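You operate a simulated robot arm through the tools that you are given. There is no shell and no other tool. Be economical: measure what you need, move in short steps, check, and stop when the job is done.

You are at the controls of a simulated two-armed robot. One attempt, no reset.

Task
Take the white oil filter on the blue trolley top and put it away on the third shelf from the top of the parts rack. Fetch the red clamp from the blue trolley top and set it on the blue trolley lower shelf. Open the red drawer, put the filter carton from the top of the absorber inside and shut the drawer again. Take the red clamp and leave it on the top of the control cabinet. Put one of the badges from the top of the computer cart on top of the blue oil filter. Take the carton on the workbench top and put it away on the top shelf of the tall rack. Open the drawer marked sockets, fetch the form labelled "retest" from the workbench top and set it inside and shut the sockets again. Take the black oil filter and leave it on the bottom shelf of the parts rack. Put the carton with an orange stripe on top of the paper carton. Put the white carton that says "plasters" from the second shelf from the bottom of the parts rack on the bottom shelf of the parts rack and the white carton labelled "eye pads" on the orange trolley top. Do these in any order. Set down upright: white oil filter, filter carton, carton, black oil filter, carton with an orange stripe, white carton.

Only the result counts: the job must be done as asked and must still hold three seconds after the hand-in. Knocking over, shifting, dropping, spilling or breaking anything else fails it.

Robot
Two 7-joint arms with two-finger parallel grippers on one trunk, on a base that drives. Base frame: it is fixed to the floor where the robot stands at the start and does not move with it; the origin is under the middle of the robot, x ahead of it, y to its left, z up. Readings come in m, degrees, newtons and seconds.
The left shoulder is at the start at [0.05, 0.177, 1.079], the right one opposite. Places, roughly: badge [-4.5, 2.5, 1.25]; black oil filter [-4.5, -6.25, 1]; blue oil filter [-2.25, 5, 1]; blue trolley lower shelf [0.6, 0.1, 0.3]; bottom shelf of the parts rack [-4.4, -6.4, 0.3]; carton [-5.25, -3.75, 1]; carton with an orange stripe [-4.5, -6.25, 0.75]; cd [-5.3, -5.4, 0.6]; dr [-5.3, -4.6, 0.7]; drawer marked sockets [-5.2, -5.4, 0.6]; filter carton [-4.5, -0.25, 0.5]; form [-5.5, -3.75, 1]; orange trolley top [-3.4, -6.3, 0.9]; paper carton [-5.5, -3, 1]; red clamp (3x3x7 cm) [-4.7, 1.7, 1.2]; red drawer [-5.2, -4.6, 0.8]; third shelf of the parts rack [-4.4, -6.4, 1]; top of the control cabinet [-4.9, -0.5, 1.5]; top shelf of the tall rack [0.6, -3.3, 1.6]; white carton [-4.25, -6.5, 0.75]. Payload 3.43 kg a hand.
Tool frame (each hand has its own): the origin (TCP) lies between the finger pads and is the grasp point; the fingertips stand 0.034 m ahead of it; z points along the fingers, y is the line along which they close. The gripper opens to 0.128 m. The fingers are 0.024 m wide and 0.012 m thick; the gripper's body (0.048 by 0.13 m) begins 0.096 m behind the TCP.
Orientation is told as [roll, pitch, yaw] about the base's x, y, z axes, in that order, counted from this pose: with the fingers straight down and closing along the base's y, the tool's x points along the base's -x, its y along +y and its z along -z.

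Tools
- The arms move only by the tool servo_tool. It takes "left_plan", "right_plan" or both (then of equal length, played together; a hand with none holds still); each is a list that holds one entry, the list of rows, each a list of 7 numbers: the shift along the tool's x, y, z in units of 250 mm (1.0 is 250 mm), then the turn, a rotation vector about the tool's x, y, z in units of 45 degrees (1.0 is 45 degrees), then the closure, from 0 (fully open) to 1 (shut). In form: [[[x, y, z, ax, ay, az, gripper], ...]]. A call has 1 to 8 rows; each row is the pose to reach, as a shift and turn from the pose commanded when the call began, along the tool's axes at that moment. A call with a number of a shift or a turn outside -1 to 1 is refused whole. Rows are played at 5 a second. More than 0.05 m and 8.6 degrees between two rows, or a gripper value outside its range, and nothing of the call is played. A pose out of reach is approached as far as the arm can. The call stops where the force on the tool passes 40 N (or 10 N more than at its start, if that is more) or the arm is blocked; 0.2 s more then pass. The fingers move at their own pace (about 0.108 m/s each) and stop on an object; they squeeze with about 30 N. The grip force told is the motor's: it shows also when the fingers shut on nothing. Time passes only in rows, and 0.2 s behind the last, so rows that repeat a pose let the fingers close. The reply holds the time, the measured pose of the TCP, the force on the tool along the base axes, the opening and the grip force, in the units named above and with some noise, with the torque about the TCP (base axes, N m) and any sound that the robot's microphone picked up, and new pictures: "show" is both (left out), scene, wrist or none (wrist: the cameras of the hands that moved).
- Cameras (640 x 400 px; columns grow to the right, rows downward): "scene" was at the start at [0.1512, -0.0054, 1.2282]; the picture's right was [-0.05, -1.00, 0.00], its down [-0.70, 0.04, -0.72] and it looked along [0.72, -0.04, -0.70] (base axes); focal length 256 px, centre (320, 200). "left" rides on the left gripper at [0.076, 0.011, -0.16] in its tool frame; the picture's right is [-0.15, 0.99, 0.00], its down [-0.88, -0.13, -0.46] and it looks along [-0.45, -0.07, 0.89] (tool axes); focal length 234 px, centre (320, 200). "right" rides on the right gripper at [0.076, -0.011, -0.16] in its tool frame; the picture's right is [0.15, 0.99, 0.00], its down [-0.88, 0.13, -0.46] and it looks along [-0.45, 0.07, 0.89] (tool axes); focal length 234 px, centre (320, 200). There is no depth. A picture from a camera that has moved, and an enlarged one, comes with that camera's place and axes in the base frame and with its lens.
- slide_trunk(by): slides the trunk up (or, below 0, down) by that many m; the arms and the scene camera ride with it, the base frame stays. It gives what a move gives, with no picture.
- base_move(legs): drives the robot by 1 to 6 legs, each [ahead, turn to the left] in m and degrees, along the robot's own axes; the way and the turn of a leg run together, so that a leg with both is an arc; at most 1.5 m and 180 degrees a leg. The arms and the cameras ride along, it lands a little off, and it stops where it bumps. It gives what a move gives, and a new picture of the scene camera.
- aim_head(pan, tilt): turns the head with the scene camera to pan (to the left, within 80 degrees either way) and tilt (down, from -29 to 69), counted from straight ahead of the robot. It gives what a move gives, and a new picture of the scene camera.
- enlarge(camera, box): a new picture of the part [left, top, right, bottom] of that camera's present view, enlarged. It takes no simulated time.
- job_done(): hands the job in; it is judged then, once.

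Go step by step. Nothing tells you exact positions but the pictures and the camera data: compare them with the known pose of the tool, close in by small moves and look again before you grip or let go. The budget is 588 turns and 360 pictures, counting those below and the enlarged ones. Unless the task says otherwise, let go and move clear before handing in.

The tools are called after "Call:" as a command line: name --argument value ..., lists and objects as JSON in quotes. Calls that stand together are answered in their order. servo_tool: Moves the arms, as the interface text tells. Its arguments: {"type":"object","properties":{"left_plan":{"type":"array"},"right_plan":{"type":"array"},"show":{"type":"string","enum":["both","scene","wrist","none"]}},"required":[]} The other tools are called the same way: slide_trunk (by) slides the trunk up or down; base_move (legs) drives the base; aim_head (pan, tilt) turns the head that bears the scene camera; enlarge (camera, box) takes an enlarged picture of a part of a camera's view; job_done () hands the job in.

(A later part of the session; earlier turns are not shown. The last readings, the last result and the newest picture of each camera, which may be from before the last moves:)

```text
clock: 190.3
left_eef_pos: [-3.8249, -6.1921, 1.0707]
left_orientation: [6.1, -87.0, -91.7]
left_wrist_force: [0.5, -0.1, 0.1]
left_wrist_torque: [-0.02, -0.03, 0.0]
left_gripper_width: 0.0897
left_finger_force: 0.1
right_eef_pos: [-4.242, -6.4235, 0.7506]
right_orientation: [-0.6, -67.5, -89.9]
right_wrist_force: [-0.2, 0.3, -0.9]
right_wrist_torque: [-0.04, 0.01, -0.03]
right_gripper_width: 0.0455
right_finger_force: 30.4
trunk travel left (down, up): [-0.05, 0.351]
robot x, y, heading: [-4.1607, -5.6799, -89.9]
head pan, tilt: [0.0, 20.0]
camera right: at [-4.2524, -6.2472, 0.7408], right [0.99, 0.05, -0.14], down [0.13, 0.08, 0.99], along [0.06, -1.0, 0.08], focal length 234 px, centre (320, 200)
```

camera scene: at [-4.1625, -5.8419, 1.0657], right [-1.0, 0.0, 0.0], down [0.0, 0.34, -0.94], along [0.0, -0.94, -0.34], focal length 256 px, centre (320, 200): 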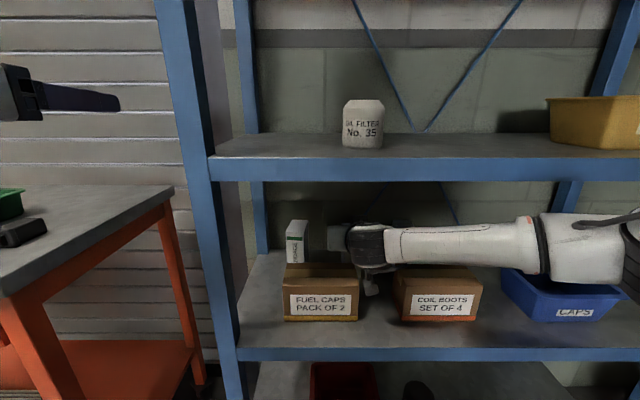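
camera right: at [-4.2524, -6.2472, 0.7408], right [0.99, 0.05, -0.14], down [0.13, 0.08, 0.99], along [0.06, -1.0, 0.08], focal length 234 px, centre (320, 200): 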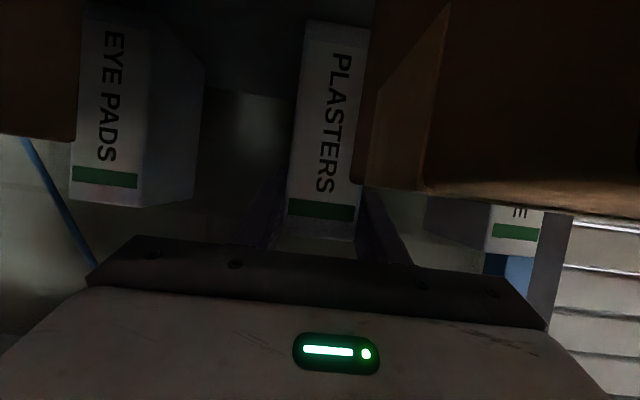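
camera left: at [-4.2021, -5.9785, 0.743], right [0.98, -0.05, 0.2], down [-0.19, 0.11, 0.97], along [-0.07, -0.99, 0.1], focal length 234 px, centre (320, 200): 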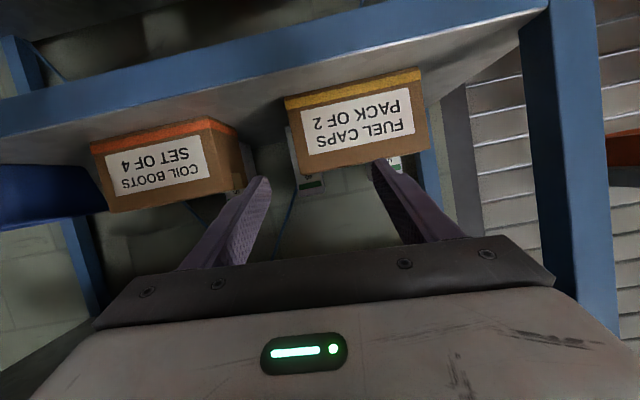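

Gripped. I'll lift 2 cm and slide to x≈-4.287 so the carton can come out through the gap between the brown boxes.

Call:
servo_tool --right_plan '[[[-0.04, 0, -0.016, 0, 0, 0, 1], [-0.085, 0, -0.035, 0, 0, 0, 1], [-0.085, -0.09, -0.035, 0, 0, 0, 1], [-0.085, -0.18, -0.035, 0, 0, 0, 1], [-0.085, -0.18, -0.035, 0, 0, 0, 1]]]' --show "both"

```text
clock: 191.5
left_eef_pos: [-3.8248, -6.1917, 1.0699]
left_orientation: [6.1, -87.0, -91.8]
left_wrist_force: [-0.4, -0.6, 0.3]
left_wrist_torque: [0.02, -0.02, 0.0]
left_gripper_width: 0.0896
left_finger_force: 0.1
right_eef_pos: [-4.286, -6.4215, 0.7729]
right_orientation: [-0.5, -67.6, -90.0]
right_wrist_force: [0.6, 0.2, -1.1]
right_wrist_torque: [0.0, 0.01, 0.0]
right_gripper_width: 0.0457
right_finger_force: 29.8
trunk travel left (down, up): [-0.05, 0.351]
robot x, y, heading: [-4.1643, -5.679, -90.0]
head pan, tilt: [0.0, 20.0]
camera scene: at [-4.1625, -5.842, 1.0656], right [-1.0, 0.0, 0.0], down [0.0, 0.34, -0.94], along [0.0, -0.94, -0.34], focal length 256 px, centre (320, 200)
camera right: at [-4.297, -6.2458, 0.7634], right [0.99, 0.05, -0.14], down [0.13, 0.08, 0.99], along [0.06, -1.0, 0.08], focal length 234 px, centre (320, 200)
```

scene: 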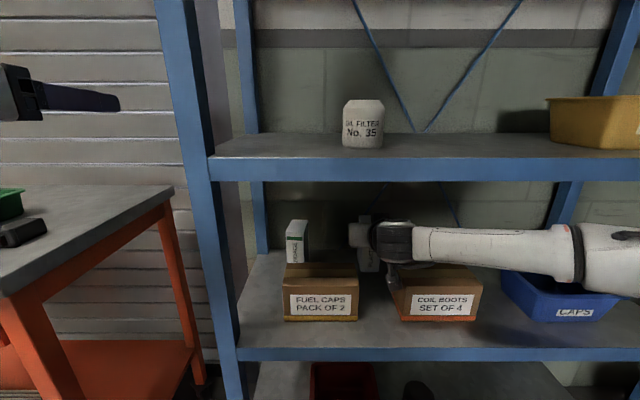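
right: 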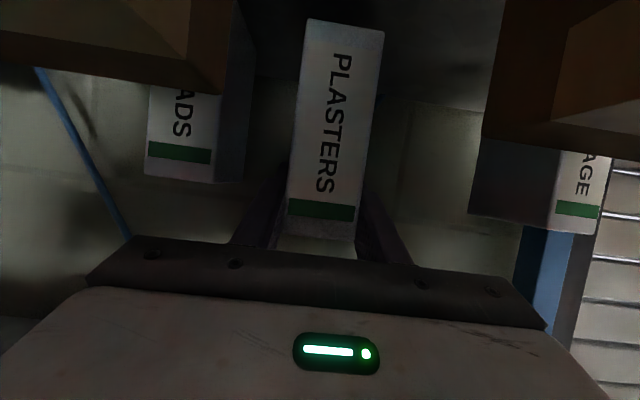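

Centred in the gap. Pull straight back.

Call:
base_move --legs '[[-0.4, 0]]'

```text
clock: 194.0
left_eef_pos: [-3.824, -5.7907, 1.0709]
left_orientation: [5.9, -87.0, -91.4]
left_wrist_force: [-0.4, 0.2, -0.2]
left_wrist_torque: [0.03, -0.01, 0.0]
left_gripper_width: 0.0896
left_finger_force: 0.0
right_eef_pos: [-4.2846, -6.0229, 0.7721]
right_orientation: [-0.6, -67.5, -89.8]
right_wrist_force: [0.3, -0.1, -0.8]
right_wrist_torque: [0.0, 0.01, 0.02]
right_gripper_width: 0.0458
right_finger_force: 29.8
trunk travel left (down, up): [-0.05, 0.351]
robot x, y, heading: [-4.165, -5.2763, -89.8]
head pan, tilt: [0.0, 20.0]
camera scene: at [-4.1626, -5.4424, 1.0656], right [-1.0, 0.0, 0.0], down [0.0, 0.34, -0.94], along [0.0, -0.94, -0.34], focal length 256 px, centre (320, 200)
```

scene: 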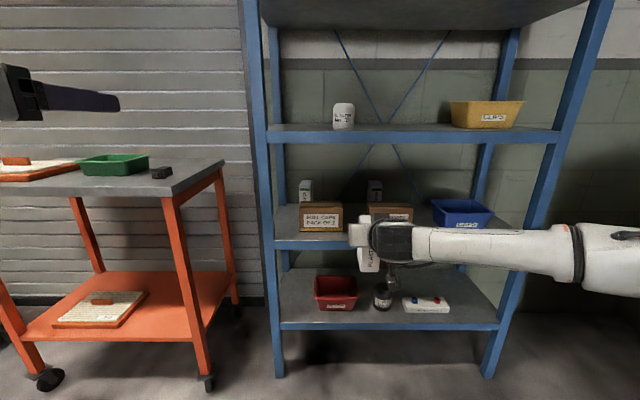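

Plasters is out. Next: bottom shelf, free spot left of the red bin (x≈-4.078). Move the hand left, then lower.

Call:
servo_tool --right_plan '[[[0.013, 0.14, -0.03, 0, 0, 0, 1], [0.026, 0.28, -0.06, 0, 0, 0, 1], [0.039, 0.42, -0.09, 0, 0, 0, 1], [0.052, 0.56, -0.12, 0, 0, 0, 1], [0.064, 0.7, -0.155, 0, 0, 0, 1], [0.076, 0.828, -0.185, 0, 0, 0, 1]]]' --show "none"

Call:
slide_trunk --by -0.05

Call:
servo_tool --right_plan '[[[0.148, 0, 0.061, 0, 0, 0, 1], [0.296, 0, 0.123, 0, 0, 0, 1], [0.444, 0, 0.184, 0, 0, 0, 1], [0.592, 0, 0.245, 0, 0, 0, 1], [0.74, 0, 0.307, 0, 0, 0, 1]]]' --show "none"

Call:
servo_tool --right_plan '[[[0.111, 0, 0.046, 0, 0, 0, 1], [0.222, 0, 0.092, 0, 0, 0, 1], [0.333, 0, 0.138, 0, 0, 0, 1]]]' --show "both"

```text
clock: 195.4
left_eef_pos: [-3.8234, -5.7912, 1.0704]
left_orientation: [5.9, -87.0, -91.5]
left_wrist_force: [1.1, 0.9, 0.0]
left_wrist_torque: [0.01, 0.01, 0.01]
left_gripper_width: 0.0896
left_finger_force: 0.0
right_eef_pos: [-4.0767, -5.973, 0.7727]
right_orientation: [-0.5, -67.6, -89.8]
right_wrist_force: [0.4, 1.0, -1.3]
right_wrist_torque: [-0.01, 0.0, -0.01]
right_gripper_width: 0.0457
right_finger_force: 29.8
trunk travel left (down, up): [-0.05, 0.351]
robot x, y, heading: [-4.1659, -5.28, -89.6]
head pan, tilt: [0.0, 20.0]
```

```text
clock: 196.3
left_eef_pos: [-3.8246, -5.7918, 1.0209]
left_orientation: [5.9, -87.0, -91.5]
left_wrist_force: [-0.2, 0.7, 0.6]
left_wrist_torque: [0.03, -0.02, -0.02]
left_gripper_width: 0.0896
left_finger_force: 0.1
right_eef_pos: [-4.0775, -5.9733, 0.7224]
right_orientation: [-0.5, -67.6, -89.8]
right_wrist_force: [-0.1, -0.2, -1.0]
right_wrist_torque: [-0.01, 0.01, -0.03]
right_gripper_width: 0.0455
right_finger_force: 29.9
trunk travel left (down, up): [0.0, 0.401]
robot x, y, heading: [-4.1622, -5.2768, -89.8]
head pan, tilt: [0.0, 20.0]
```

```text
clock: 197.5
left_eef_pos: [-3.8234, -5.7919, 1.02]
left_orientation: [5.9, -87.0, -91.4]
left_wrist_force: [0.9, 0.5, 0.0]
left_wrist_torque: [0.0, -0.02, -0.01]
left_gripper_width: 0.0898
left_finger_force: 0.0
right_eef_pos: [-4.0787, -5.9736, 0.5231]
right_orientation: [-0.6, -67.6, -89.7]
right_wrist_force: [0.1, 0.3, 0.2]
right_wrist_torque: [0.0, -0.04, 0.01]
right_gripper_width: 0.0454
right_finger_force: 30.8
trunk travel left (down, up): [0.0, 0.401]
robot x, y, heading: [-4.1617, -5.2769, -90.0]
head pan, tilt: [0.0, 20.0]
```

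```text
clock: 198.5
left_eef_pos: [-3.8238, -5.7906, 1.021]
left_orientation: [5.4, -87.0, -91.0]
left_wrist_force: [-0.2, 0.9, -0.2]
left_wrist_torque: [-0.01, 0.01, -0.03]
left_gripper_width: 0.0895
left_finger_force: 0.1
right_eef_pos: [-4.1538, -6.0032, 0.4503]
right_orientation: [-6.3, -68.8, -89.4]
right_wrist_force: [-1.5, 0.3, -0.9]
right_wrist_torque: [-0.01, 0.05, 0.01]
right_gripper_width: 0.0454
right_finger_force: 30.6
right hand out of reach, approached as far as the arm can: row 3
trunk travel left (down, up): [0.0, 0.401]
robot x, y, heading: [-4.1608, -5.2764, -89.6]
head pan, tilt: [0.0, 20.0]
stopped in row 3 (right hand): the arm was blocked; the commanded pose is now the measured one
camera scene: at [-4.1627, -5.4423, 1.0156], right [-1.0, 0.0, 0.0], down [0.0, 0.34, -0.94], along [0.0, -0.94, -0.34], focal length 256 px, centre (320, 200)
camera right: at [-4.1505, -5.8268, 0.4383], right [0.98, -0.04, -0.18], down [0.18, 0.09, 0.98], along [-0.02, -0.99, 0.1], focal length 234 px, centre (320, 200)
```

scene: 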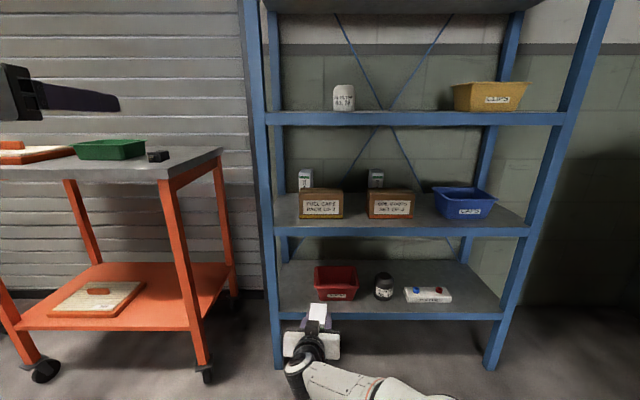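
right: 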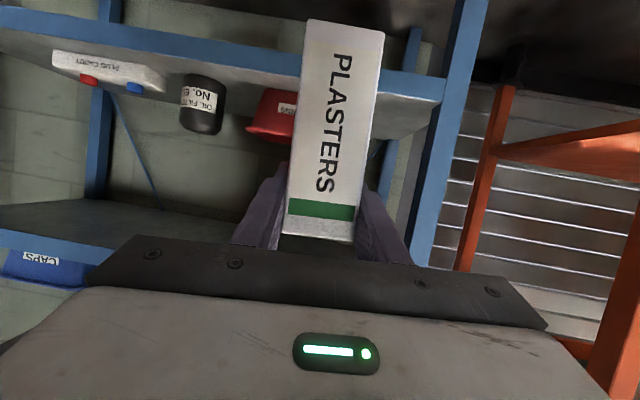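

That's beyond reach on this side. I'll retract a little, level the hand, and shift the base left instead.

Call:
servo_tool --right_plan '[[[0.03, -0.02, -0.08, -0.04, 0, 0, 1], [0.06, -0.04, -0.16, -0.08, 0, 0, 1], [0.12, -0.06, -0.296, -0.14, 0.02, 0, 1], [0.12, -0.06, -0.296, -0.14, 0.02, 0, 1]]]' --show "none"

Call:
base_move --legs '[[0, -20], [-0.3, 0], [0, 19.5]]'

```text
clock: 199.5
left_eef_pos: [-3.8233, -5.7918, 1.0213]
left_orientation: [5.9, -87.0, -91.4]
left_wrist_force: [0.1, 0.3, -0.6]
left_wrist_torque: [0.0, 0.0, 0.01]
left_gripper_width: 0.0897
left_finger_force: 0.0
right_eef_pos: [-4.1587, -5.9199, 0.4507]
right_orientation: [0.5, -67.9, -89.7]
right_wrist_force: [-0.4, -0.7, -0.8]
right_wrist_torque: [0.0, 0.0, 0.04]
right_gripper_width: 0.0453
right_finger_force: 29.7
trunk travel left (down, up): [0.0, 0.401]
robot x, y, heading: [-4.1639, -5.2792, -89.7]
head pan, tilt: [0.0, 20.0]
```

```text
clock: 203.7
left_eef_pos: [-3.7285, -5.5152, 1.0207]
left_orientation: [5.7, -87.0, -92.1]
left_wrist_force: [0.4, -0.6, -0.3]
left_wrist_torque: [0.0, 0.01, -0.02]
left_gripper_width: 0.0896
left_finger_force: 0.1
right_eef_pos: [-4.0656, -5.6399, 0.4505]
right_orientation: [0.5, -67.8, -90.5]
right_wrist_force: [0.7, -0.4, -1.1]
right_wrist_torque: [-0.03, 0.01, 0.01]
right_gripper_width: 0.0452
right_finger_force: 30.0
trunk travel left (down, up): [0.0, 0.401]
robot x, y, heading: [-4.056, -4.9987, -90.8]
head pan, tilt: [0.0, 20.0]
camera scene: at [-4.0615, -5.1613, 1.0156], right [-1.0, 0.01, 0.0], down [0.0, 0.34, -0.94], along [-0.01, -0.94, -0.34], focal length 256 px, centre (320, 200)
```

scene: 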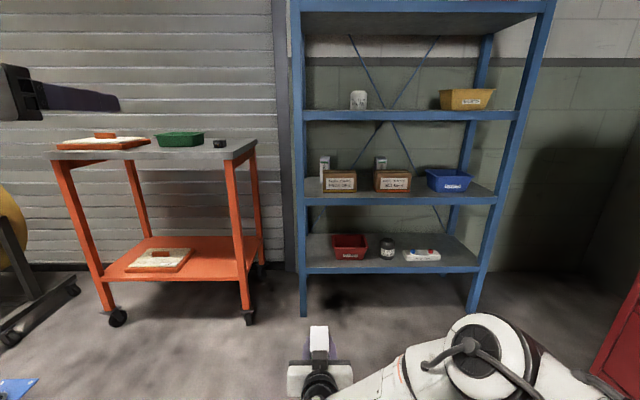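

Call:
base_move --legs '[[0, 0.8], [0.4, 0]]'

Call:
enlarge --camera "right" --box '[0, 0, 640, 400]'

```text
clock: 206.5
left_eef_pos: [-3.7183, -5.9128, 1.0209]
left_orientation: [5.8, -87.0, -91.1]
left_wrist_force: [0.6, 0.5, -0.5]
left_wrist_torque: [0.01, -0.01, -0.01]
left_gripper_width: 0.0894
left_finger_force: 0.0
right_eef_pos: [-4.0538, -6.0429, 0.451]
right_orientation: [0.4, -67.9, -89.5]
right_wrist_force: [0.7, -0.4, -0.7]
right_wrist_torque: [-0.02, 0.01, 0.03]
right_gripper_width: 0.0454
right_finger_force: 30.6
trunk travel left (down, up): [0.0, 0.401]
robot x, y, heading: [-4.0598, -5.3974, -89.7]
head pan, tilt: [0.0, 20.0]
camera scene: at [-4.0578, -5.5645, 1.0156], right [-1.0, 0.0, 0.0], down [0.0, 0.34, -0.94], along [0.0, -0.94, -0.34], focal length 256 px, centre (320, 200)
```

scene: 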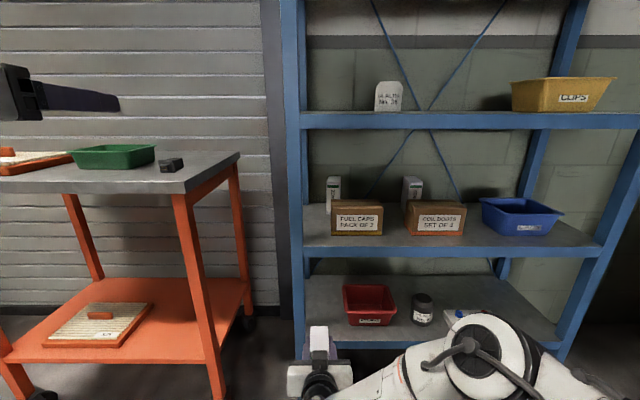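

```text
1.00 times, centred on (320, 200) of right
camera zoom: at [-4.0679, -5.8662, 0.4405], right [0.99, 0.07, -0.13], down [0.13, 0.09, 0.99], along [0.08, -0.99, 0.08], focal length 234 px, centre (320, 200)
```

zoom: 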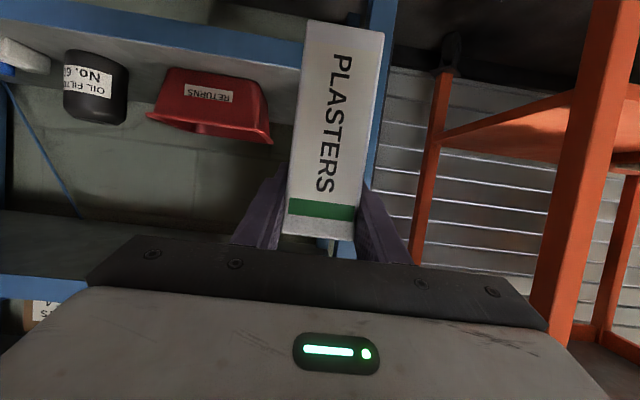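

Call:
servo_tool --right_plan '[[[0, -0.045, 0, 0, 0, 0, 1], [0, -0.09, 0, 0, 0, 0, 1], [0, -0.09, 0, 0, 0, 0, 1]]]' --show "none"

Call:
base_move --legs '[[0.26, 0]]'

Call:
enlarge --camera "right" --box '[0, 0, 640, 400]'

```text
clock: 207.3
left_eef_pos: [-3.7177, -5.9125, 1.02]
left_orientation: [5.8, -87.0, -91.2]
left_wrist_force: [-1.0, -0.8, 0.8]
left_wrist_torque: [0.02, 0.01, -0.01]
left_gripper_width: 0.0898
left_finger_force: 0.1
right_eef_pos: [-4.076, -6.0412, 0.4505]
right_orientation: [0.5, -67.8, -89.6]
right_wrist_force: [-0.1, 0.8, -0.2]
right_wrist_torque: [0.01, 0.0, 0.03]
right_gripper_width: 0.0455
right_finger_force: 29.5
trunk travel left (down, up): [0.0, 0.401]
robot x, y, heading: [-4.054, -5.4011, -89.7]
head pan, tilt: [0.0, 20.0]
```

```text
clock: 209.2
left_eef_pos: [-3.7165, -6.1729, 1.0204]
left_orientation: [5.8, -87.1, -91.1]
left_wrist_force: [0.7, -1.2, 0.4]
left_wrist_torque: [-0.01, 0.0, 0.04]
left_gripper_width: 0.0895
left_finger_force: 0.1
right_eef_pos: [-4.0742, -6.3026, 0.4514]
right_orientation: [0.3, -67.9, -89.5]
right_wrist_force: [0.6, 1.0, -0.6]
right_wrist_torque: [0.0, 0.0, 0.02]
right_gripper_width: 0.0452
right_finger_force: 29.8
trunk travel left (down, up): [0.0, 0.401]
robot x, y, heading: [-4.0578, -5.6598, -89.8]
head pan, tilt: [0.0, 20.0]
camera scene: at [-4.0564, -5.825, 1.0157], right [-1.0, -0.01, 0.0], down [0.0, 0.34, -0.94], along [0.0, -0.94, -0.34], focal length 256 px, centre (320, 200)
```

scene: 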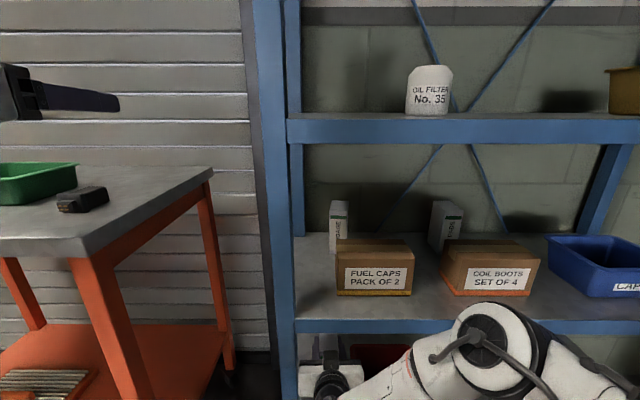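

```text
1.00 times, centred on (320, 200) of right
camera zoom: at [-4.0886, -6.127, 0.4405], right [0.99, 0.07, -0.13], down [0.13, 0.09, 0.99], along [0.08, -0.99, 0.08], focal length 234 px, centre (320, 200)
```

zoom: 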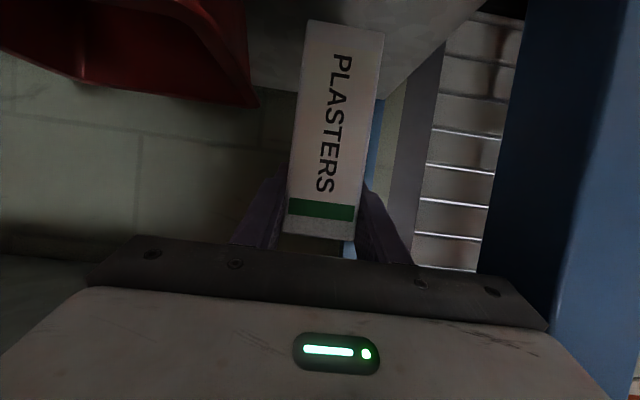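

Clear on both sides. Lower to the shelf.

Call:
servo_tool --right_plan '[[[0.074, 0, 0.03, 0, 0, 0, 1], [0.13, 0, 0.053, 0, 0, 0, 1], [0.152, 0, 0.062, 0, 0, 0, 1], [0.174, 0, 0.071, 0, 0, 0, 1], [0.197, 0, 0.08, 0, 0, 0, 1], [0.219, 0, 0.09, 0, 0, 0, 1], [0.241, 0, 0.1, 0, 0, 0, 1]]]' --show "none"

```text
clock: 209.9
left_eef_pos: [-3.7175, -6.1711, 1.0211]
left_orientation: [5.0, -87.1, -90.5]
left_wrist_force: [-0.4, -1.0, 0.2]
left_wrist_torque: [0.0, -0.02, 0.03]
left_gripper_width: 0.0896
left_finger_force: 0.0
right_eef_pos: [-4.0727, -6.3073, 0.4232]
right_orientation: [-0.5, -67.8, -90.1]
right_wrist_force: [-1.7, -0.5, -2.4]
right_wrist_torque: [-0.07, -0.09, 0.18]
right_gripper_width: 0.0455
right_finger_force: 30.3
right hand out of reach, approached as far as the arm can: row 1, 2, 3
trunk travel left (down, up): [0.0, 0.401]
robot x, y, heading: [-4.0575, -5.6606, -89.7]
head pan, tilt: [0.0, 20.0]
stopped in row 3 (right hand): the force on the tool passed its limit (the readings are from after the stop); the commanded pose is now the measured one
```

Reach is exhausted this close to the centreline. I'll go back up, shift the base another 12 cm left, and retry.

Call:
servo_tool --right_plan '[[[-0.06, 0, -0.025, 0.01, 0, 0, 1], [-0.11, 0, -0.045, 0.01, 0, 0, 1]]]' --show "none"

Call:
base_move --legs '[[-0.3, 0], [0, -20], [-0.38, 0], [0, 20]]'

```text
clock: 210.5
left_eef_pos: [-3.7176, -6.174, 1.0207]
left_orientation: [5.8, -87.0, -91.1]
left_wrist_force: [0.2, 0.6, 0.0]
left_wrist_torque: [0.03, -0.03, -0.01]
left_gripper_width: 0.0897
left_finger_force: 0.1
right_eef_pos: [-4.0741, -6.3079, 0.4533]
right_orientation: [-1.0, -67.6, -90.1]
right_wrist_force: [-10.3, 0.6, -6.8]
right_wrist_torque: [-0.72, -0.43, 1.34]
right_gripper_width: 0.0454
right_finger_force: 29.8
trunk travel left (down, up): [0.0, 0.401]
robot x, y, heading: [-4.0581, -5.6612, -89.6]
head pan, tilt: [0.0, 20.0]
```

```text
clock: 216.8
left_eef_pos: [-3.5894, -5.5171, 1.0212]
left_orientation: [5.2, -87.1, -90.8]
left_wrist_force: [0.0, 0.3, -0.8]
left_wrist_torque: [0.04, 0.01, -0.01]
left_gripper_width: 0.0896
left_finger_force: 0.1
right_eef_pos: [-3.9434, -5.6519, 0.4532]
right_orientation: [-0.8, -67.7, -90.3]
right_wrist_force: [0.0, -0.4, -1.1]
right_wrist_torque: [-0.03, 0.01, 0.01]
right_gripper_width: 0.0454
right_finger_force: 29.9
trunk travel left (down, up): [0.0, 0.401]
robot x, y, heading: [-3.9266, -5.0038, -89.7]
head pan, tilt: [0.0, 20.0]
camera scene: at [-3.928, -5.1684, 1.0156], right [-1.0, 0.0, 0.0], down [0.0, 0.34, -0.94], along [0.0, -0.94, -0.34], focal length 256 px, centre (320, 200)
```

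scene: 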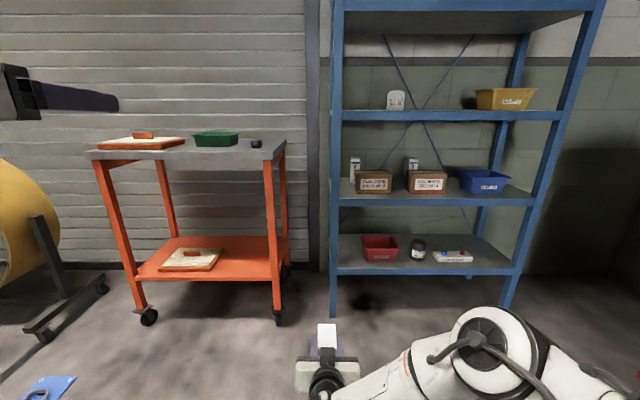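

The gripper body had brushed the left rack post (no visible shift). I'll retry at x≈-4.092 with the arm more to its own side.

Call:
servo_tool --right_plan '[[[0, -0.15, 0, 0, 0, 0, 1], [0, -0.3, 0, 0, 0, 0, 1], [0, -0.45, 0, 0, 0, 0, 1], [0, -0.596, 0, 0, 0, 0, 1], [0, -0.596, 0, 0, 0, 0, 1]]]' --show "none"

Call:
base_move --legs '[[0.45, 0]]'

```text
clock: 217.9
left_eef_pos: [-3.589, -5.5174, 1.0205]
left_orientation: [5.2, -87.1, -90.8]
left_wrist_force: [-0.5, 0.0, 0.1]
left_wrist_torque: [0.0, 0.03, -0.01]
left_gripper_width: 0.0897
left_finger_force: 0.0
right_eef_pos: [-4.0387, -5.6668, 0.4846]
right_orientation: [-3.2, -65.7, -90.3]
right_wrist_force: [0.8, -0.1, -1.8]
right_wrist_torque: [-0.01, -0.01, -0.02]
right_gripper_width: 0.0453
right_finger_force: 30.0
right hand out of reach, approached as far as the arm can: row 2, 3, 4, 5
trunk travel left (down, up): [0.0, 0.401]
robot x, y, heading: [-3.9292, -5.0036, -90.0]
head pan, tilt: [0.0, 20.0]
```

```text
clock: 220.7
left_eef_pos: [-3.5861, -5.9631, 1.0225]
left_orientation: [5.2, -87.1, -90.6]
left_wrist_force: [0.8, 0.6, 0.0]
left_wrist_torque: [0.01, 0.0, -0.04]
left_gripper_width: 0.0897
left_finger_force: 0.2
right_eef_pos: [-4.0362, -6.1133, 0.4845]
right_orientation: [-3.2, -65.7, -90.1]
right_wrist_force: [-0.1, 0.2, -1.1]
right_wrist_torque: [-0.04, -0.01, 0.01]
right_gripper_width: 0.0457
right_finger_force: 30.2
trunk travel left (down, up): [0.0, 0.401]
robot x, y, heading: [-3.9258, -5.4493, -89.7]
head pan, tilt: [0.0, 20.0]
camera scene: at [-3.9259, -5.6154, 1.0156], right [-1.0, -0.01, 0.0], down [0.0, 0.34, -0.94], along [0.01, -0.94, -0.34], focal length 256 px, centre (320, 200)
```

scene: 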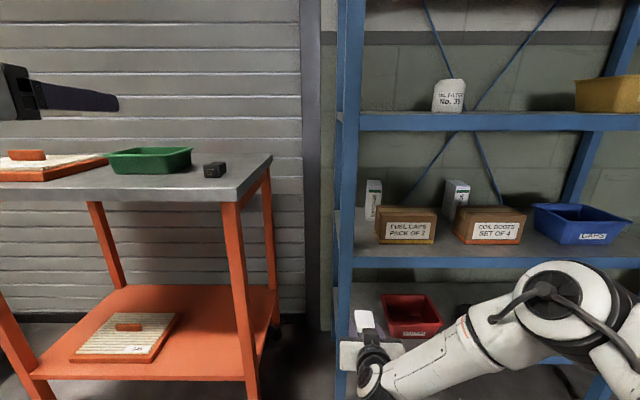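

Call:
base_move --legs '[[-0.12, 0]]'

Call:
servo_tool --right_plan '[[[-0.02, 0, 0.1, -0.02, 0, 0, 1], [-0.04, -0.06, 0.2, -0.04, -0.02, 0, 1], [-0.06, -0.14, 0.3, -0.07, -0.04, 0, 1], [-0.04, -0.22, 0.32, -0.07, -0.05, 0, 1], [-0.01, -0.22, 0.342, -0.07, -0.05, 0, 1]]]' --show "scene"

```text
clock: 221.9
left_eef_pos: [-3.5865, -5.8442, 1.0212]
left_orientation: [5.2, -87.1, -90.5]
left_wrist_force: [0.1, 0.6, 0.4]
left_wrist_torque: [-0.01, 0.0, -0.01]
left_gripper_width: 0.0895
left_finger_force: 0.1
right_eef_pos: [-4.0358, -5.995, 0.4846]
right_orientation: [-3.2, -65.8, -90.1]
right_wrist_force: [0.0, 1.0, -0.3]
right_wrist_torque: [0.02, -0.01, 0.03]
right_gripper_width: 0.0453
right_finger_force: 30.0
trunk travel left (down, up): [0.0, 0.401]
robot x, y, heading: [-3.9307, -5.3314, -89.6]
head pan, tilt: [0.0, 20.0]
camera scene: at [-3.9265, -5.4968, 1.0156], right [-1.0, -0.01, 0.0], down [0.0, 0.34, -0.94], along [0.01, -0.94, -0.34], focal length 256 px, centre (320, 200)
```

scene: 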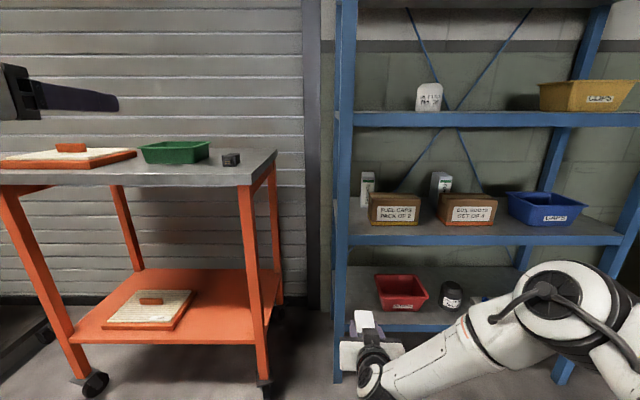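

```text
clock: 223.1
left_eef_pos: [-3.5858, -5.8437, 1.022]
left_orientation: [5.2, -87.1, -90.4]
left_wrist_force: [-0.3, -1.2, 0.3]
left_wrist_torque: [-0.01, -0.03, 0.03]
left_gripper_width: 0.0894
left_finger_force: 0.0
right_eef_pos: [-4.0425, -6.0675, 0.4848]
right_orientation: [-1.8, -66.2, -90.0]
right_wrist_force: [-0.5, 0.1, -1.4]
right_wrist_torque: [0.0, 0.0, -0.01]
right_gripper_width: 0.0454
right_finger_force: 29.8
right hand out of reach, approached as far as the arm can: row 2, 3, 4, 5
trunk travel left (down, up): [0.0, 0.401]
robot x, y, heading: [-3.9274, -5.3329, -89.5]
head pan, tilt: [0.0, 20.0]
camera scene: at [-3.9265, -5.4968, 1.0156], right [-1.0, -0.01, 0.0], down [0.0, 0.34, -0.94], along [0.01, -0.94, -0.34], focal length 256 px, centre (320, 200)
```

scene: 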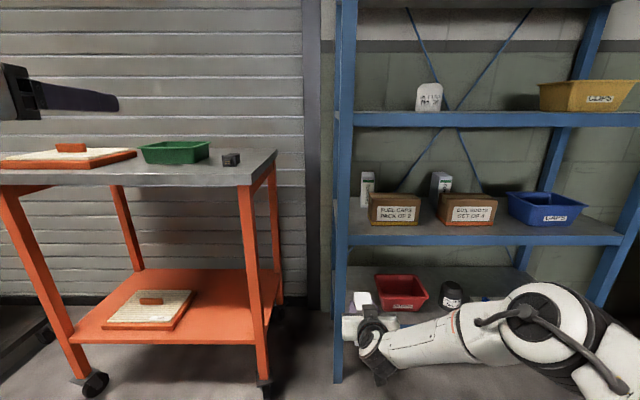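

The right wrist is limited in yaw. I'll let the hand yaw 15° to the left, which also moves the gripper body away from the post.

Call:
servo_tool --right_plan '[[[0, -0.04, 0, -0.08, 0, -0.03, 1], [0, -0.08, 0, -0.155, 0, -0.062, 1], [0, -0.12, 0, -0.23, 0, -0.094, 1], [0, -0.17, 0, -0.309, 0, -0.125, 1], [0, -0.17, 0, -0.309, 0, -0.125, 1]]]' --show "none"

```text
clock: 224.3
left_eef_pos: [-3.587, -5.8445, 1.022]
left_orientation: [5.2, -87.1, -90.5]
left_wrist_force: [-0.1, 1.1, -1.7]
left_wrist_torque: [-0.02, 0.03, 0.04]
left_gripper_width: 0.0895
left_finger_force: 0.0
right_eef_pos: [-4.0433, -6.0676, 0.4838]
right_orientation: [-1.8, -66.4, -90.0]
right_wrist_force: [-0.4, -1.1, -1.1]
right_wrist_torque: [0.02, -0.01, 0.01]
right_gripper_width: 0.0457
right_finger_force: 30.1
right hand out of reach, approached as far as the arm can: row 1, 2, 3, 4, 5
trunk travel left (down, up): [0.0, 0.401]
robot x, y, heading: [-3.9264, -5.3308, -89.6]
head pan, tilt: [0.0, 20.0]
```

Call:
servo_tool --right_plan '[[[0.02, 0, -0.046, -0.08, 0, -0.03, 1], [0.04, 0, -0.093, -0.155, 0, -0.062, 1], [0.06, 0, -0.14, -0.23, 0, -0.094, 1], [0.076, 0, -0.185, -0.309, 0, -0.125, 1]]]' --show "none"

```text
clock: 225.3
left_eef_pos: [-3.5871, -5.8441, 1.0212]
left_orientation: [5.1, -87.2, -90.4]
left_wrist_force: [-0.1, -0.7, 0.3]
left_wrist_torque: [0.03, 0.02, 0.0]
left_gripper_width: 0.0896
left_finger_force: 0.1
right_eef_pos: [-4.0109, -6.0237, 0.4968]
right_orientation: [-3.1, -64.2, -84.6]
right_wrist_force: [0.0, 0.6, -0.9]
right_wrist_torque: [-0.02, -0.02, 0.03]
right_gripper_width: 0.0454
right_finger_force: 29.6
right hand out of reach, approached as far as the arm can: row 1, 2, 3, 4
trunk travel left (down, up): [0.0, 0.401]
robot x, y, heading: [-3.9278, -5.3313, -89.7]
head pan, tilt: [0.0, 20.0]
```

Call:
servo_tool --right_plan '[[[0.0, 0, 0.0, 0.02, 0.1, 0, 1], [0.04, -0.07, 0.02, 0.04, 0.2, 0, 1], [0.08, -0.14, 0.04, 0.05, 0.27, 0, 1], [0.13, -0.21, 0.065, 0.05, 0.27, 0, 1], [0.18, -0.28, 0.087, 0.05, 0.27, 0, 1]]]' --show "none"

```text
clock: 226.5
left_eef_pos: [-3.5853, -5.8448, 1.0206]
left_orientation: [5.1, -87.1, -90.4]
left_wrist_force: [-0.4, -0.1, 0.5]
left_wrist_torque: [0.02, -0.03, -0.05]
left_gripper_width: 0.0897
left_finger_force: 0.0
right_eef_pos: [-4.0823, -6.0247, 0.4486]
right_orientation: [-4.0, -52.1, -86.0]
right_wrist_force: [-0.3, -0.4, -1.4]
right_wrist_torque: [-0.01, 0.03, -0.03]
right_gripper_width: 0.0454
right_finger_force: 30.4
trunk travel left (down, up): [0.0, 0.401]
robot x, y, heading: [-3.9278, -5.3321, -89.8]
head pan, tilt: [0.0, 20.0]
```

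Confirmed: a steeper tool is needed low down. I'll extend further and see how much of the pitch I can recover.

Call:
servo_tool --right_plan '[[[-0.04, 0, 0.05, -0.03, 0, 0, 1], [-0.08, 0, 0.1, -0.06, -0.04, 0, 1], [-0.123, 0, 0.158, -0.09, -0.09, 0, 1], [-0.123, 0, 0.158, -0.09, -0.14, 0, 1], [-0.123, 0, 0.158, -0.09, -0.178, 0, 1]]]' --show "none"

```text
clock: 227.7
left_eef_pos: [-3.586, -5.8447, 1.0216]
left_orientation: [5.1, -87.1, -90.5]
left_wrist_force: [0.1, -1.2, 0.3]
left_wrist_torque: [-0.01, 0.03, 0.03]
left_gripper_width: 0.0896
left_finger_force: 0.0
right_eef_pos: [-4.0815, -6.0768, 0.4484]
right_orientation: [-0.3, -56.0, -85.8]
right_wrist_force: [-0.8, -0.4, -0.6]
right_wrist_torque: [0.03, -0.03, 0.01]
right_gripper_width: 0.0457
right_finger_force: 30.0
right hand out of reach, approached as far as the arm can: row 5
trunk travel left (down, up): [0.0, 0.401]
robot x, y, heading: [-3.9251, -5.335, -89.9]
head pan, tilt: [0.0, 20.0]
```

I'll drive in and set it down with the slight lean; the carton's far bottom edge lands first and it settles back upright.

Call:
servo_tool --right_plan '[[[0, -0.025, 0, 0, 0, 0, 1], [0, -0.025, 0, 0, 0, 0, 1]]]' --show "none"

Call:
base_move --legs '[[0.225, 0]]'

Call:
enlarge --camera "right" --box '[0, 0, 640, 400]'

```text
clock: 228.3
left_eef_pos: [-3.5857, -5.8436, 1.0219]
left_orientation: [5.2, -87.1, -90.5]
left_wrist_force: [-0.6, 0.2, 0.0]
left_wrist_torque: [0.03, 0.01, 0.03]
left_gripper_width: 0.0899
left_finger_force: 0.0
right_eef_pos: [-4.0883, -6.0773, 0.4494]
right_orientation: [-0.3, -56.1, -85.9]
right_wrist_force: [-0.4, 0.2, -0.8]
right_wrist_torque: [-0.01, -0.02, 0.02]
right_gripper_width: 0.0455
right_finger_force: 30.0
trunk travel left (down, up): [0.0, 0.401]
robot x, y, heading: [-3.9266, -5.3303, -89.6]
head pan, tilt: [0.0, 20.0]
```

```text
clock: 230.0
left_eef_pos: [-3.5844, -6.0679, 1.0214]
left_orientation: [5.2, -87.2, -90.3]
left_wrist_force: [-0.3, -0.5, 0.1]
left_wrist_torque: [-0.02, 0.03, 0.0]
left_gripper_width: 0.0897
left_finger_force: 0.1
right_eef_pos: [-4.0848, -6.3019, 0.4488]
right_orientation: [-0.2, -56.1, -85.6]
right_wrist_force: [0.1, 1.2, -1.5]
right_wrist_torque: [-0.01, 0.07, 0.01]
right_gripper_width: 0.0458
right_finger_force: 30.1
trunk travel left (down, up): [0.0, 0.401]
robot x, y, heading: [-3.9254, -5.5578, -89.6]
head pan, tilt: [0.0, 20.0]
camera scene: at [-3.9248, -5.7209, 1.0157], right [-1.0, -0.01, 0.0], down [0.0, 0.34, -0.94], along [0.01, -0.94, -0.34], focal length 256 px, centre (320, 200)
```

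scene: 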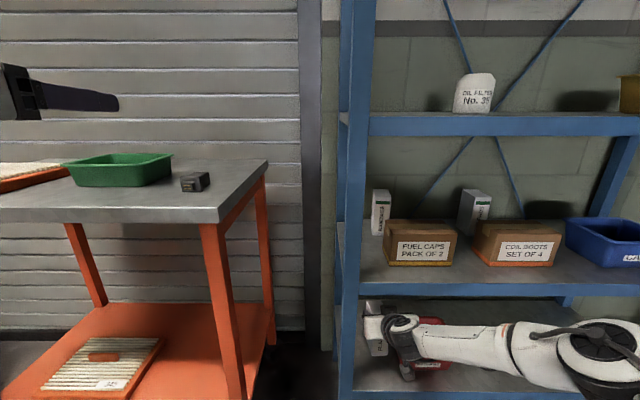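

```text
1.00 times, centred on (320, 200) of right
camera zoom: at [-4.1087, -6.1278, 0.4754], right [0.98, 0.15, -0.12], down [0.14, -0.1, 0.98], along [0.14, -0.98, -0.12], focal length 234 px, centre (320, 200)
```

zoom: 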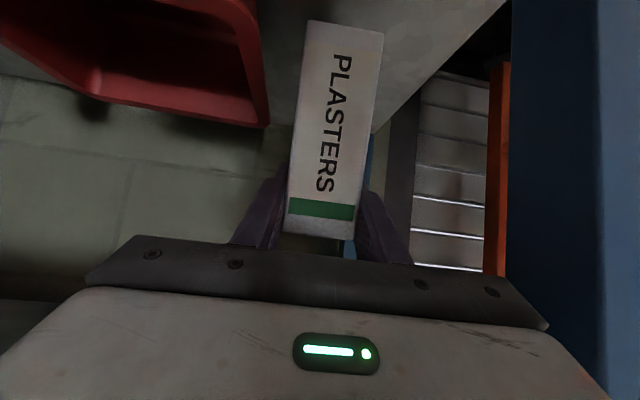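

Call:
servo_tool --right_plan '[[[0.05, 0, 0.034, 0, 0, 0, 1], [0.0995, 0, 0.067, 0, 0, 0, 1], [0.116, 0, 0.078, 0, 0, 0, 1], [0.133, 0, 0.089, 0, 0, 0, 1], [0.149, 0, 0.1, 0, 0, 0, 1], [0.166, 0, 0.112, 0, 0, 0, 1], [0.182, 0, 0.123, 0, 0, 0, 1]]]' --show "wrist"

```text
clock: 231.6
left_eef_pos: [-3.5834, -6.0675, 1.0222]
left_orientation: [5.0, -87.1, -90.5]
left_wrist_force: [-0.3, -0.2, -0.4]
left_wrist_torque: [-0.02, -0.03, -0.01]
left_gripper_width: 0.0896
left_finger_force: 0.0
right_eef_pos: [-4.0829, -6.3014, 0.4153]
right_orientation: [-0.4, -55.7, -85.7]
right_wrist_force: [0.5, 0.2, -1.1]
right_wrist_torque: [-0.02, -0.02, -0.03]
right_gripper_width: 0.0456
right_finger_force: 30.6
right hand out of reach, approached as far as the arm can: row 2, 4, 5, 6, 7
trunk travel left (down, up): [0.0, 0.401]
robot x, y, heading: [-3.9285, -5.562, -89.5]
head pan, tilt: [0.0, 20.0]
camera right: at [-4.1072, -6.1287, 0.4424], right [0.98, 0.15, -0.13], down [0.14, -0.11, 0.98], along [0.13, -0.98, -0.13], focal length 234 px, centre (320, 200)
```

right: 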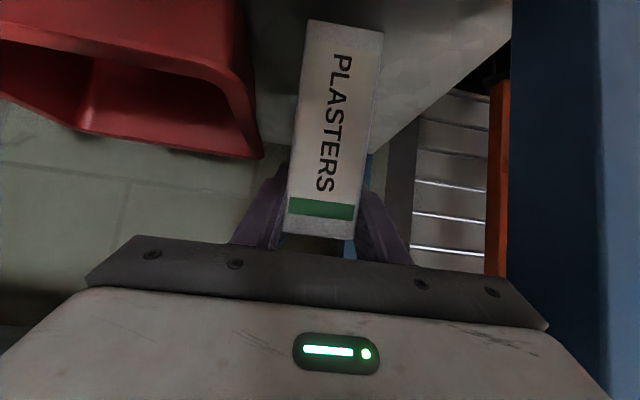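

Call:
servo_tool --right_plan '[[[0.01, 0, 0.01, 0, 0.05, 0, 1], [0.02, 0, 0.015, 0, 0.09, 0, 1], [0.037, 0, 0.026, 0, 0.11, 0, 1], [0.053, 0, 0.037, 0, 0.13, 0, 1], [0.07, 0, 0.048, 0, 0.14, 0, 1]]]' --show "none"

```text
clock: 232.8
left_eef_pos: [-3.5827, -6.0642, 1.023]
left_orientation: [4.4, -87.3, -89.6]
left_wrist_force: [0.1, -0.4, 0.4]
left_wrist_torque: [0.01, -0.05, 0.04]
left_gripper_width: 0.0897
left_finger_force: 0.2
right_eef_pos: [-4.0836, -6.3061, 0.4029]
right_orientation: [-0.3, -50.5, -85.7]
right_wrist_force: [1.8, -1.3, 25.7]
right_wrist_torque: [-0.25, -0.32, -0.04]
right_gripper_width: 0.045
right_finger_force: 29.6
trunk travel left (down, up): [0.0, 0.401]
robot x, y, heading: [-3.9228, -5.5569, -89.6]
head pan, tilt: [0.0, 20.0]
```

Contact with the far edge. Press slightly further so it pivots, then look.

Call:
servo_tool --right_plan '[[[0.015, 0, 0.012, 0, 0, 0, 1], [0.03, 0, 0.025, 0, 0, 0, 1], [0.03, 0, 0.025, 0, 0, 0, 1]]]' --show "wrist"

```text
clock: 233.4
left_eef_pos: [-3.5831, -6.0671, 1.0223]
left_orientation: [4.3, -87.2, -89.5]
left_wrist_force: [-0.3, -0.3, 0.2]
left_wrist_torque: [0.03, 0.01, -0.02]
left_gripper_width: 0.0899
left_finger_force: 0.1
right_eef_pos: [-4.082, -6.3095, 0.3977]
right_orientation: [-0.2, -50.9, -85.9]
right_wrist_force: [1.3, -3.0, 10.1]
right_wrist_torque: [-0.34, -0.14, 0.01]
right_gripper_width: 0.0453
right_finger_force: 30.0
trunk travel left (down, up): [0.0, 0.401]
robot x, y, heading: [-3.9236, -5.5555, -89.5]
head pan, tilt: [0.0, 20.0]
stopped in row 2 (right hand): the force on the tool passed its limit (the readings are from after the stop); the commanded pose is now the measured one
camera right: at [-4.1071, -6.1391, 0.4398], right [0.98, 0.16, -0.12], down [0.15, -0.19, 0.97], along [0.13, -0.97, -0.21], focal length 234 px, centre (320, 200)
```

right: 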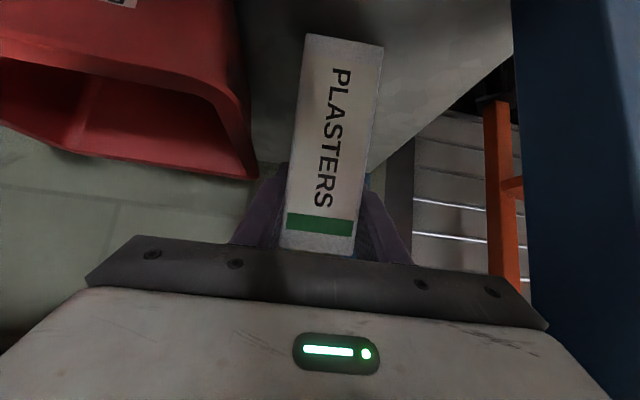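

It pivoted nearly upright. Now open gently.

Call:
servo_tool --right_plan '[[[0.01, 0, 0.008, 0, 0, 0, 1], [0.01, 0, 0.008, 0, 0, 0, 0.63], [0.01, 0, 0.008, 0, 0, 0, 0.58], [0.01, 0, 0.008, 0, 0, 0, 0.53], [0.01, 0, 0.008, 0, 0, 0, 0.5], [0.01, 0, 0.008, 0, 0, 0, 0.5]]]' --show "wrist"

```text
clock: 234.8
left_eef_pos: [-3.5836, -6.0678, 1.0213]
left_orientation: [5.1, -87.1, -90.3]
left_wrist_force: [-0.1, -0.2, 0.5]
left_wrist_torque: [0.01, 0.0, 0.03]
left_gripper_width: 0.0895
left_finger_force: 0.1
right_eef_pos: [-4.0837, -6.3073, 0.3906]
right_orientation: [-0.2, -50.5, -85.8]
right_wrist_force: [0.3, 0.3, 0.0]
right_wrist_torque: [0.0, 0.01, -0.02]
right_gripper_width: 0.0639
right_finger_force: 0.1
trunk travel left (down, up): [0.0, 0.401]
robot x, y, heading: [-3.9233, -5.5574, -89.7]
head pan, tilt: [0.0, 20.0]
camera right: at [-4.1074, -6.1367, 0.4335], right [0.98, 0.16, -0.11], down [0.15, -0.2, 0.97], along [0.14, -0.97, -0.22], focal length 234 px, centre (320, 200)
```

right: 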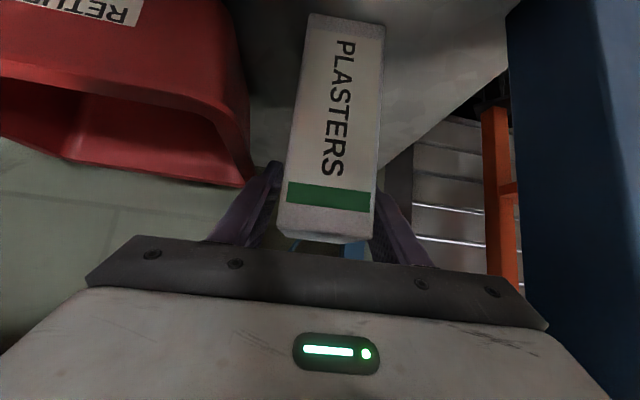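

Standing on its own. Back out.

Call:
base_move --legs '[[-0.5, 0]]'

```text
clock: 237.7
left_eef_pos: [-3.5864, -5.5594, 1.021]
left_orientation: [5.0, -87.0, -90.1]
left_wrist_force: [0.6, -0.4, 0.2]
left_wrist_torque: [-0.01, 0.0, 0.0]
left_gripper_width: 0.0897
left_finger_force: 0.1
right_eef_pos: [-4.0848, -5.8008, 0.3902]
right_orientation: [-0.2, -50.4, -85.4]
right_wrist_force: [0.1, -0.6, 0.0]
right_wrist_torque: [0.01, 0.0, 0.03]
right_gripper_width: 0.0639
right_finger_force: 0.1
trunk travel left (down, up): [0.0, 0.401]
robot x, y, heading: [-3.9336, -5.0504, -89.3]
head pan, tilt: [0.0, 20.0]
camera scene: at [-3.9288, -5.2151, 1.0157], right [-1.0, -0.01, 0.0], down [0.0, 0.34, -0.94], along [0.01, -0.94, -0.34], focal length 256 px, centre (320, 200)
```

scene: 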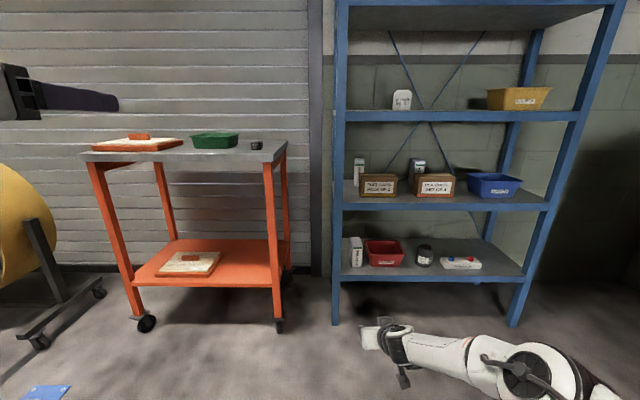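

PLASTERS is upright on the bottom shelf. Now for EYE PADS: raise the trunk and hand, then shift the base right.

Call:
slide_trunk --by 0.05

Call:
servo_tool --right_plan '[[[-0.123, 0, -0.102, 0, 0, 0, 0.4], [-0.246, 0, -0.204, 0, 0, 0, 0.4], [-0.37, 0, -0.306, 0, 0, 0, 0.4], [-0.493, 0, -0.408, 0, 0, 0, 0.4], [-0.616, 0, -0.51, 0, 0, 0, 0.4]]]' --show "none"

Call:
servo_tool --right_plan '[[[-0.08, 0, -0.066, 0.012, -0.08, 0.01, 0.4], [-0.16, 0, -0.132, 0.025, -0.16, 0.02, 0.4], [-0.24, 0, -0.2, 0.04, -0.24, 0.03, 0.4], [-0.32, 0, -0.265, 0.055, -0.32, 0.045, 0.4], [-0.4, 0, -0.331, 0.068, -0.38, 0.057, 0.4]]]' --show "none"

Call:
base_move --legs '[[0, 29], [-0.52, 0], [0, -30]]'

```text
clock: 238.7
left_eef_pos: [-3.5871, -5.5605, 1.0718]
left_orientation: [5.0, -87.1, -89.9]
left_wrist_force: [0.2, 0.0, -0.5]
left_wrist_torque: [-0.01, 0.0, -0.02]
left_gripper_width: 0.0896
left_finger_force: 0.0
right_eef_pos: [-4.085, -5.8011, 0.4406]
right_orientation: [-0.2, -50.3, -85.4]
right_wrist_force: [-0.5, -0.4, 0.5]
right_wrist_torque: [0.0, 0.0, 0.02]
right_gripper_width: 0.064
right_finger_force: 0.1
trunk travel left (down, up): [-0.05, 0.351]
robot x, y, heading: [-3.9301, -5.051, -89.5]
head pan, tilt: [0.0, 20.0]
```

```text
clock: 239.9
left_eef_pos: [-3.5859, -5.5599, 1.0708]
left_orientation: [5.0, -87.0, -89.9]
left_wrist_force: [-0.6, -0.3, 0.5]
left_wrist_torque: [0.01, 0.0, 0.0]
left_gripper_width: 0.0894
left_finger_force: 0.1
right_eef_pos: [-4.0838, -5.8016, 0.6395]
right_orientation: [-0.4, -50.5, -85.3]
right_wrist_force: [0.0, 0.0, 0.2]
right_wrist_torque: [-0.01, -0.01, -0.06]
right_gripper_width: 0.0766
right_finger_force: 0.1
trunk travel left (down, up): [-0.05, 0.351]
robot x, y, heading: [-3.9265, -5.0511, -89.0]
head pan, tilt: [0.0, 20.0]
```

```text
clock: 241.1
left_eef_pos: [-3.5855, -5.5593, 1.0701]
left_orientation: [5.0, -87.1, -90.0]
left_wrist_force: [0.5, -0.8, -0.2]
left_wrist_torque: [-0.02, -0.01, -0.02]
left_gripper_width: 0.0898
left_finger_force: 0.0
right_eef_pos: [-4.0832, -5.8015, 0.7695]
right_orientation: [1.3, -67.7, -90.8]
right_wrist_force: [-0.6, -0.4, 0.7]
right_wrist_torque: [-0.01, 0.01, 0.0]
right_gripper_width: 0.0769
right_finger_force: 0.1
trunk travel left (down, up): [-0.05, 0.351]
robot x, y, heading: [-3.93, -5.0524, -89.3]
head pan, tilt: [0.0, 20.0]
```

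```text
clock: 247.0
left_eef_pos: [-3.8533, -5.113, 1.0712]
left_orientation: [5.2, -87.0, -91.1]
left_wrist_force: [0.1, 0.4, -0.3]
left_wrist_torque: [-0.01, -0.01, 0.02]
left_gripper_width: 0.0895
left_finger_force: 0.1
right_eef_pos: [-4.3554, -5.3458, 0.7684]
right_orientation: [1.2, -67.4, -91.8]
right_wrist_force: [0.2, 0.0, -0.7]
right_wrist_torque: [0.01, 0.02, 0.0]
right_gripper_width: 0.0768
right_finger_force: 0.1
trunk travel left (down, up): [-0.05, 0.351]
robot x, y, heading: [-4.1892, -4.5994, -90.4]
head pan, tilt: [0.0, 20.0]
camera scene: at [-4.1907, -4.7624, 1.0657], right [-1.0, 0.0, 0.0], down [0.0, 0.34, -0.94], along [0.0, -0.94, -0.34], focal length 256 px, centre (320, 200)
```

scene: 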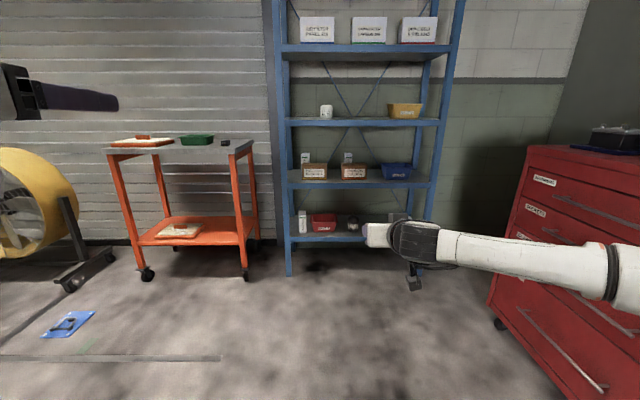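

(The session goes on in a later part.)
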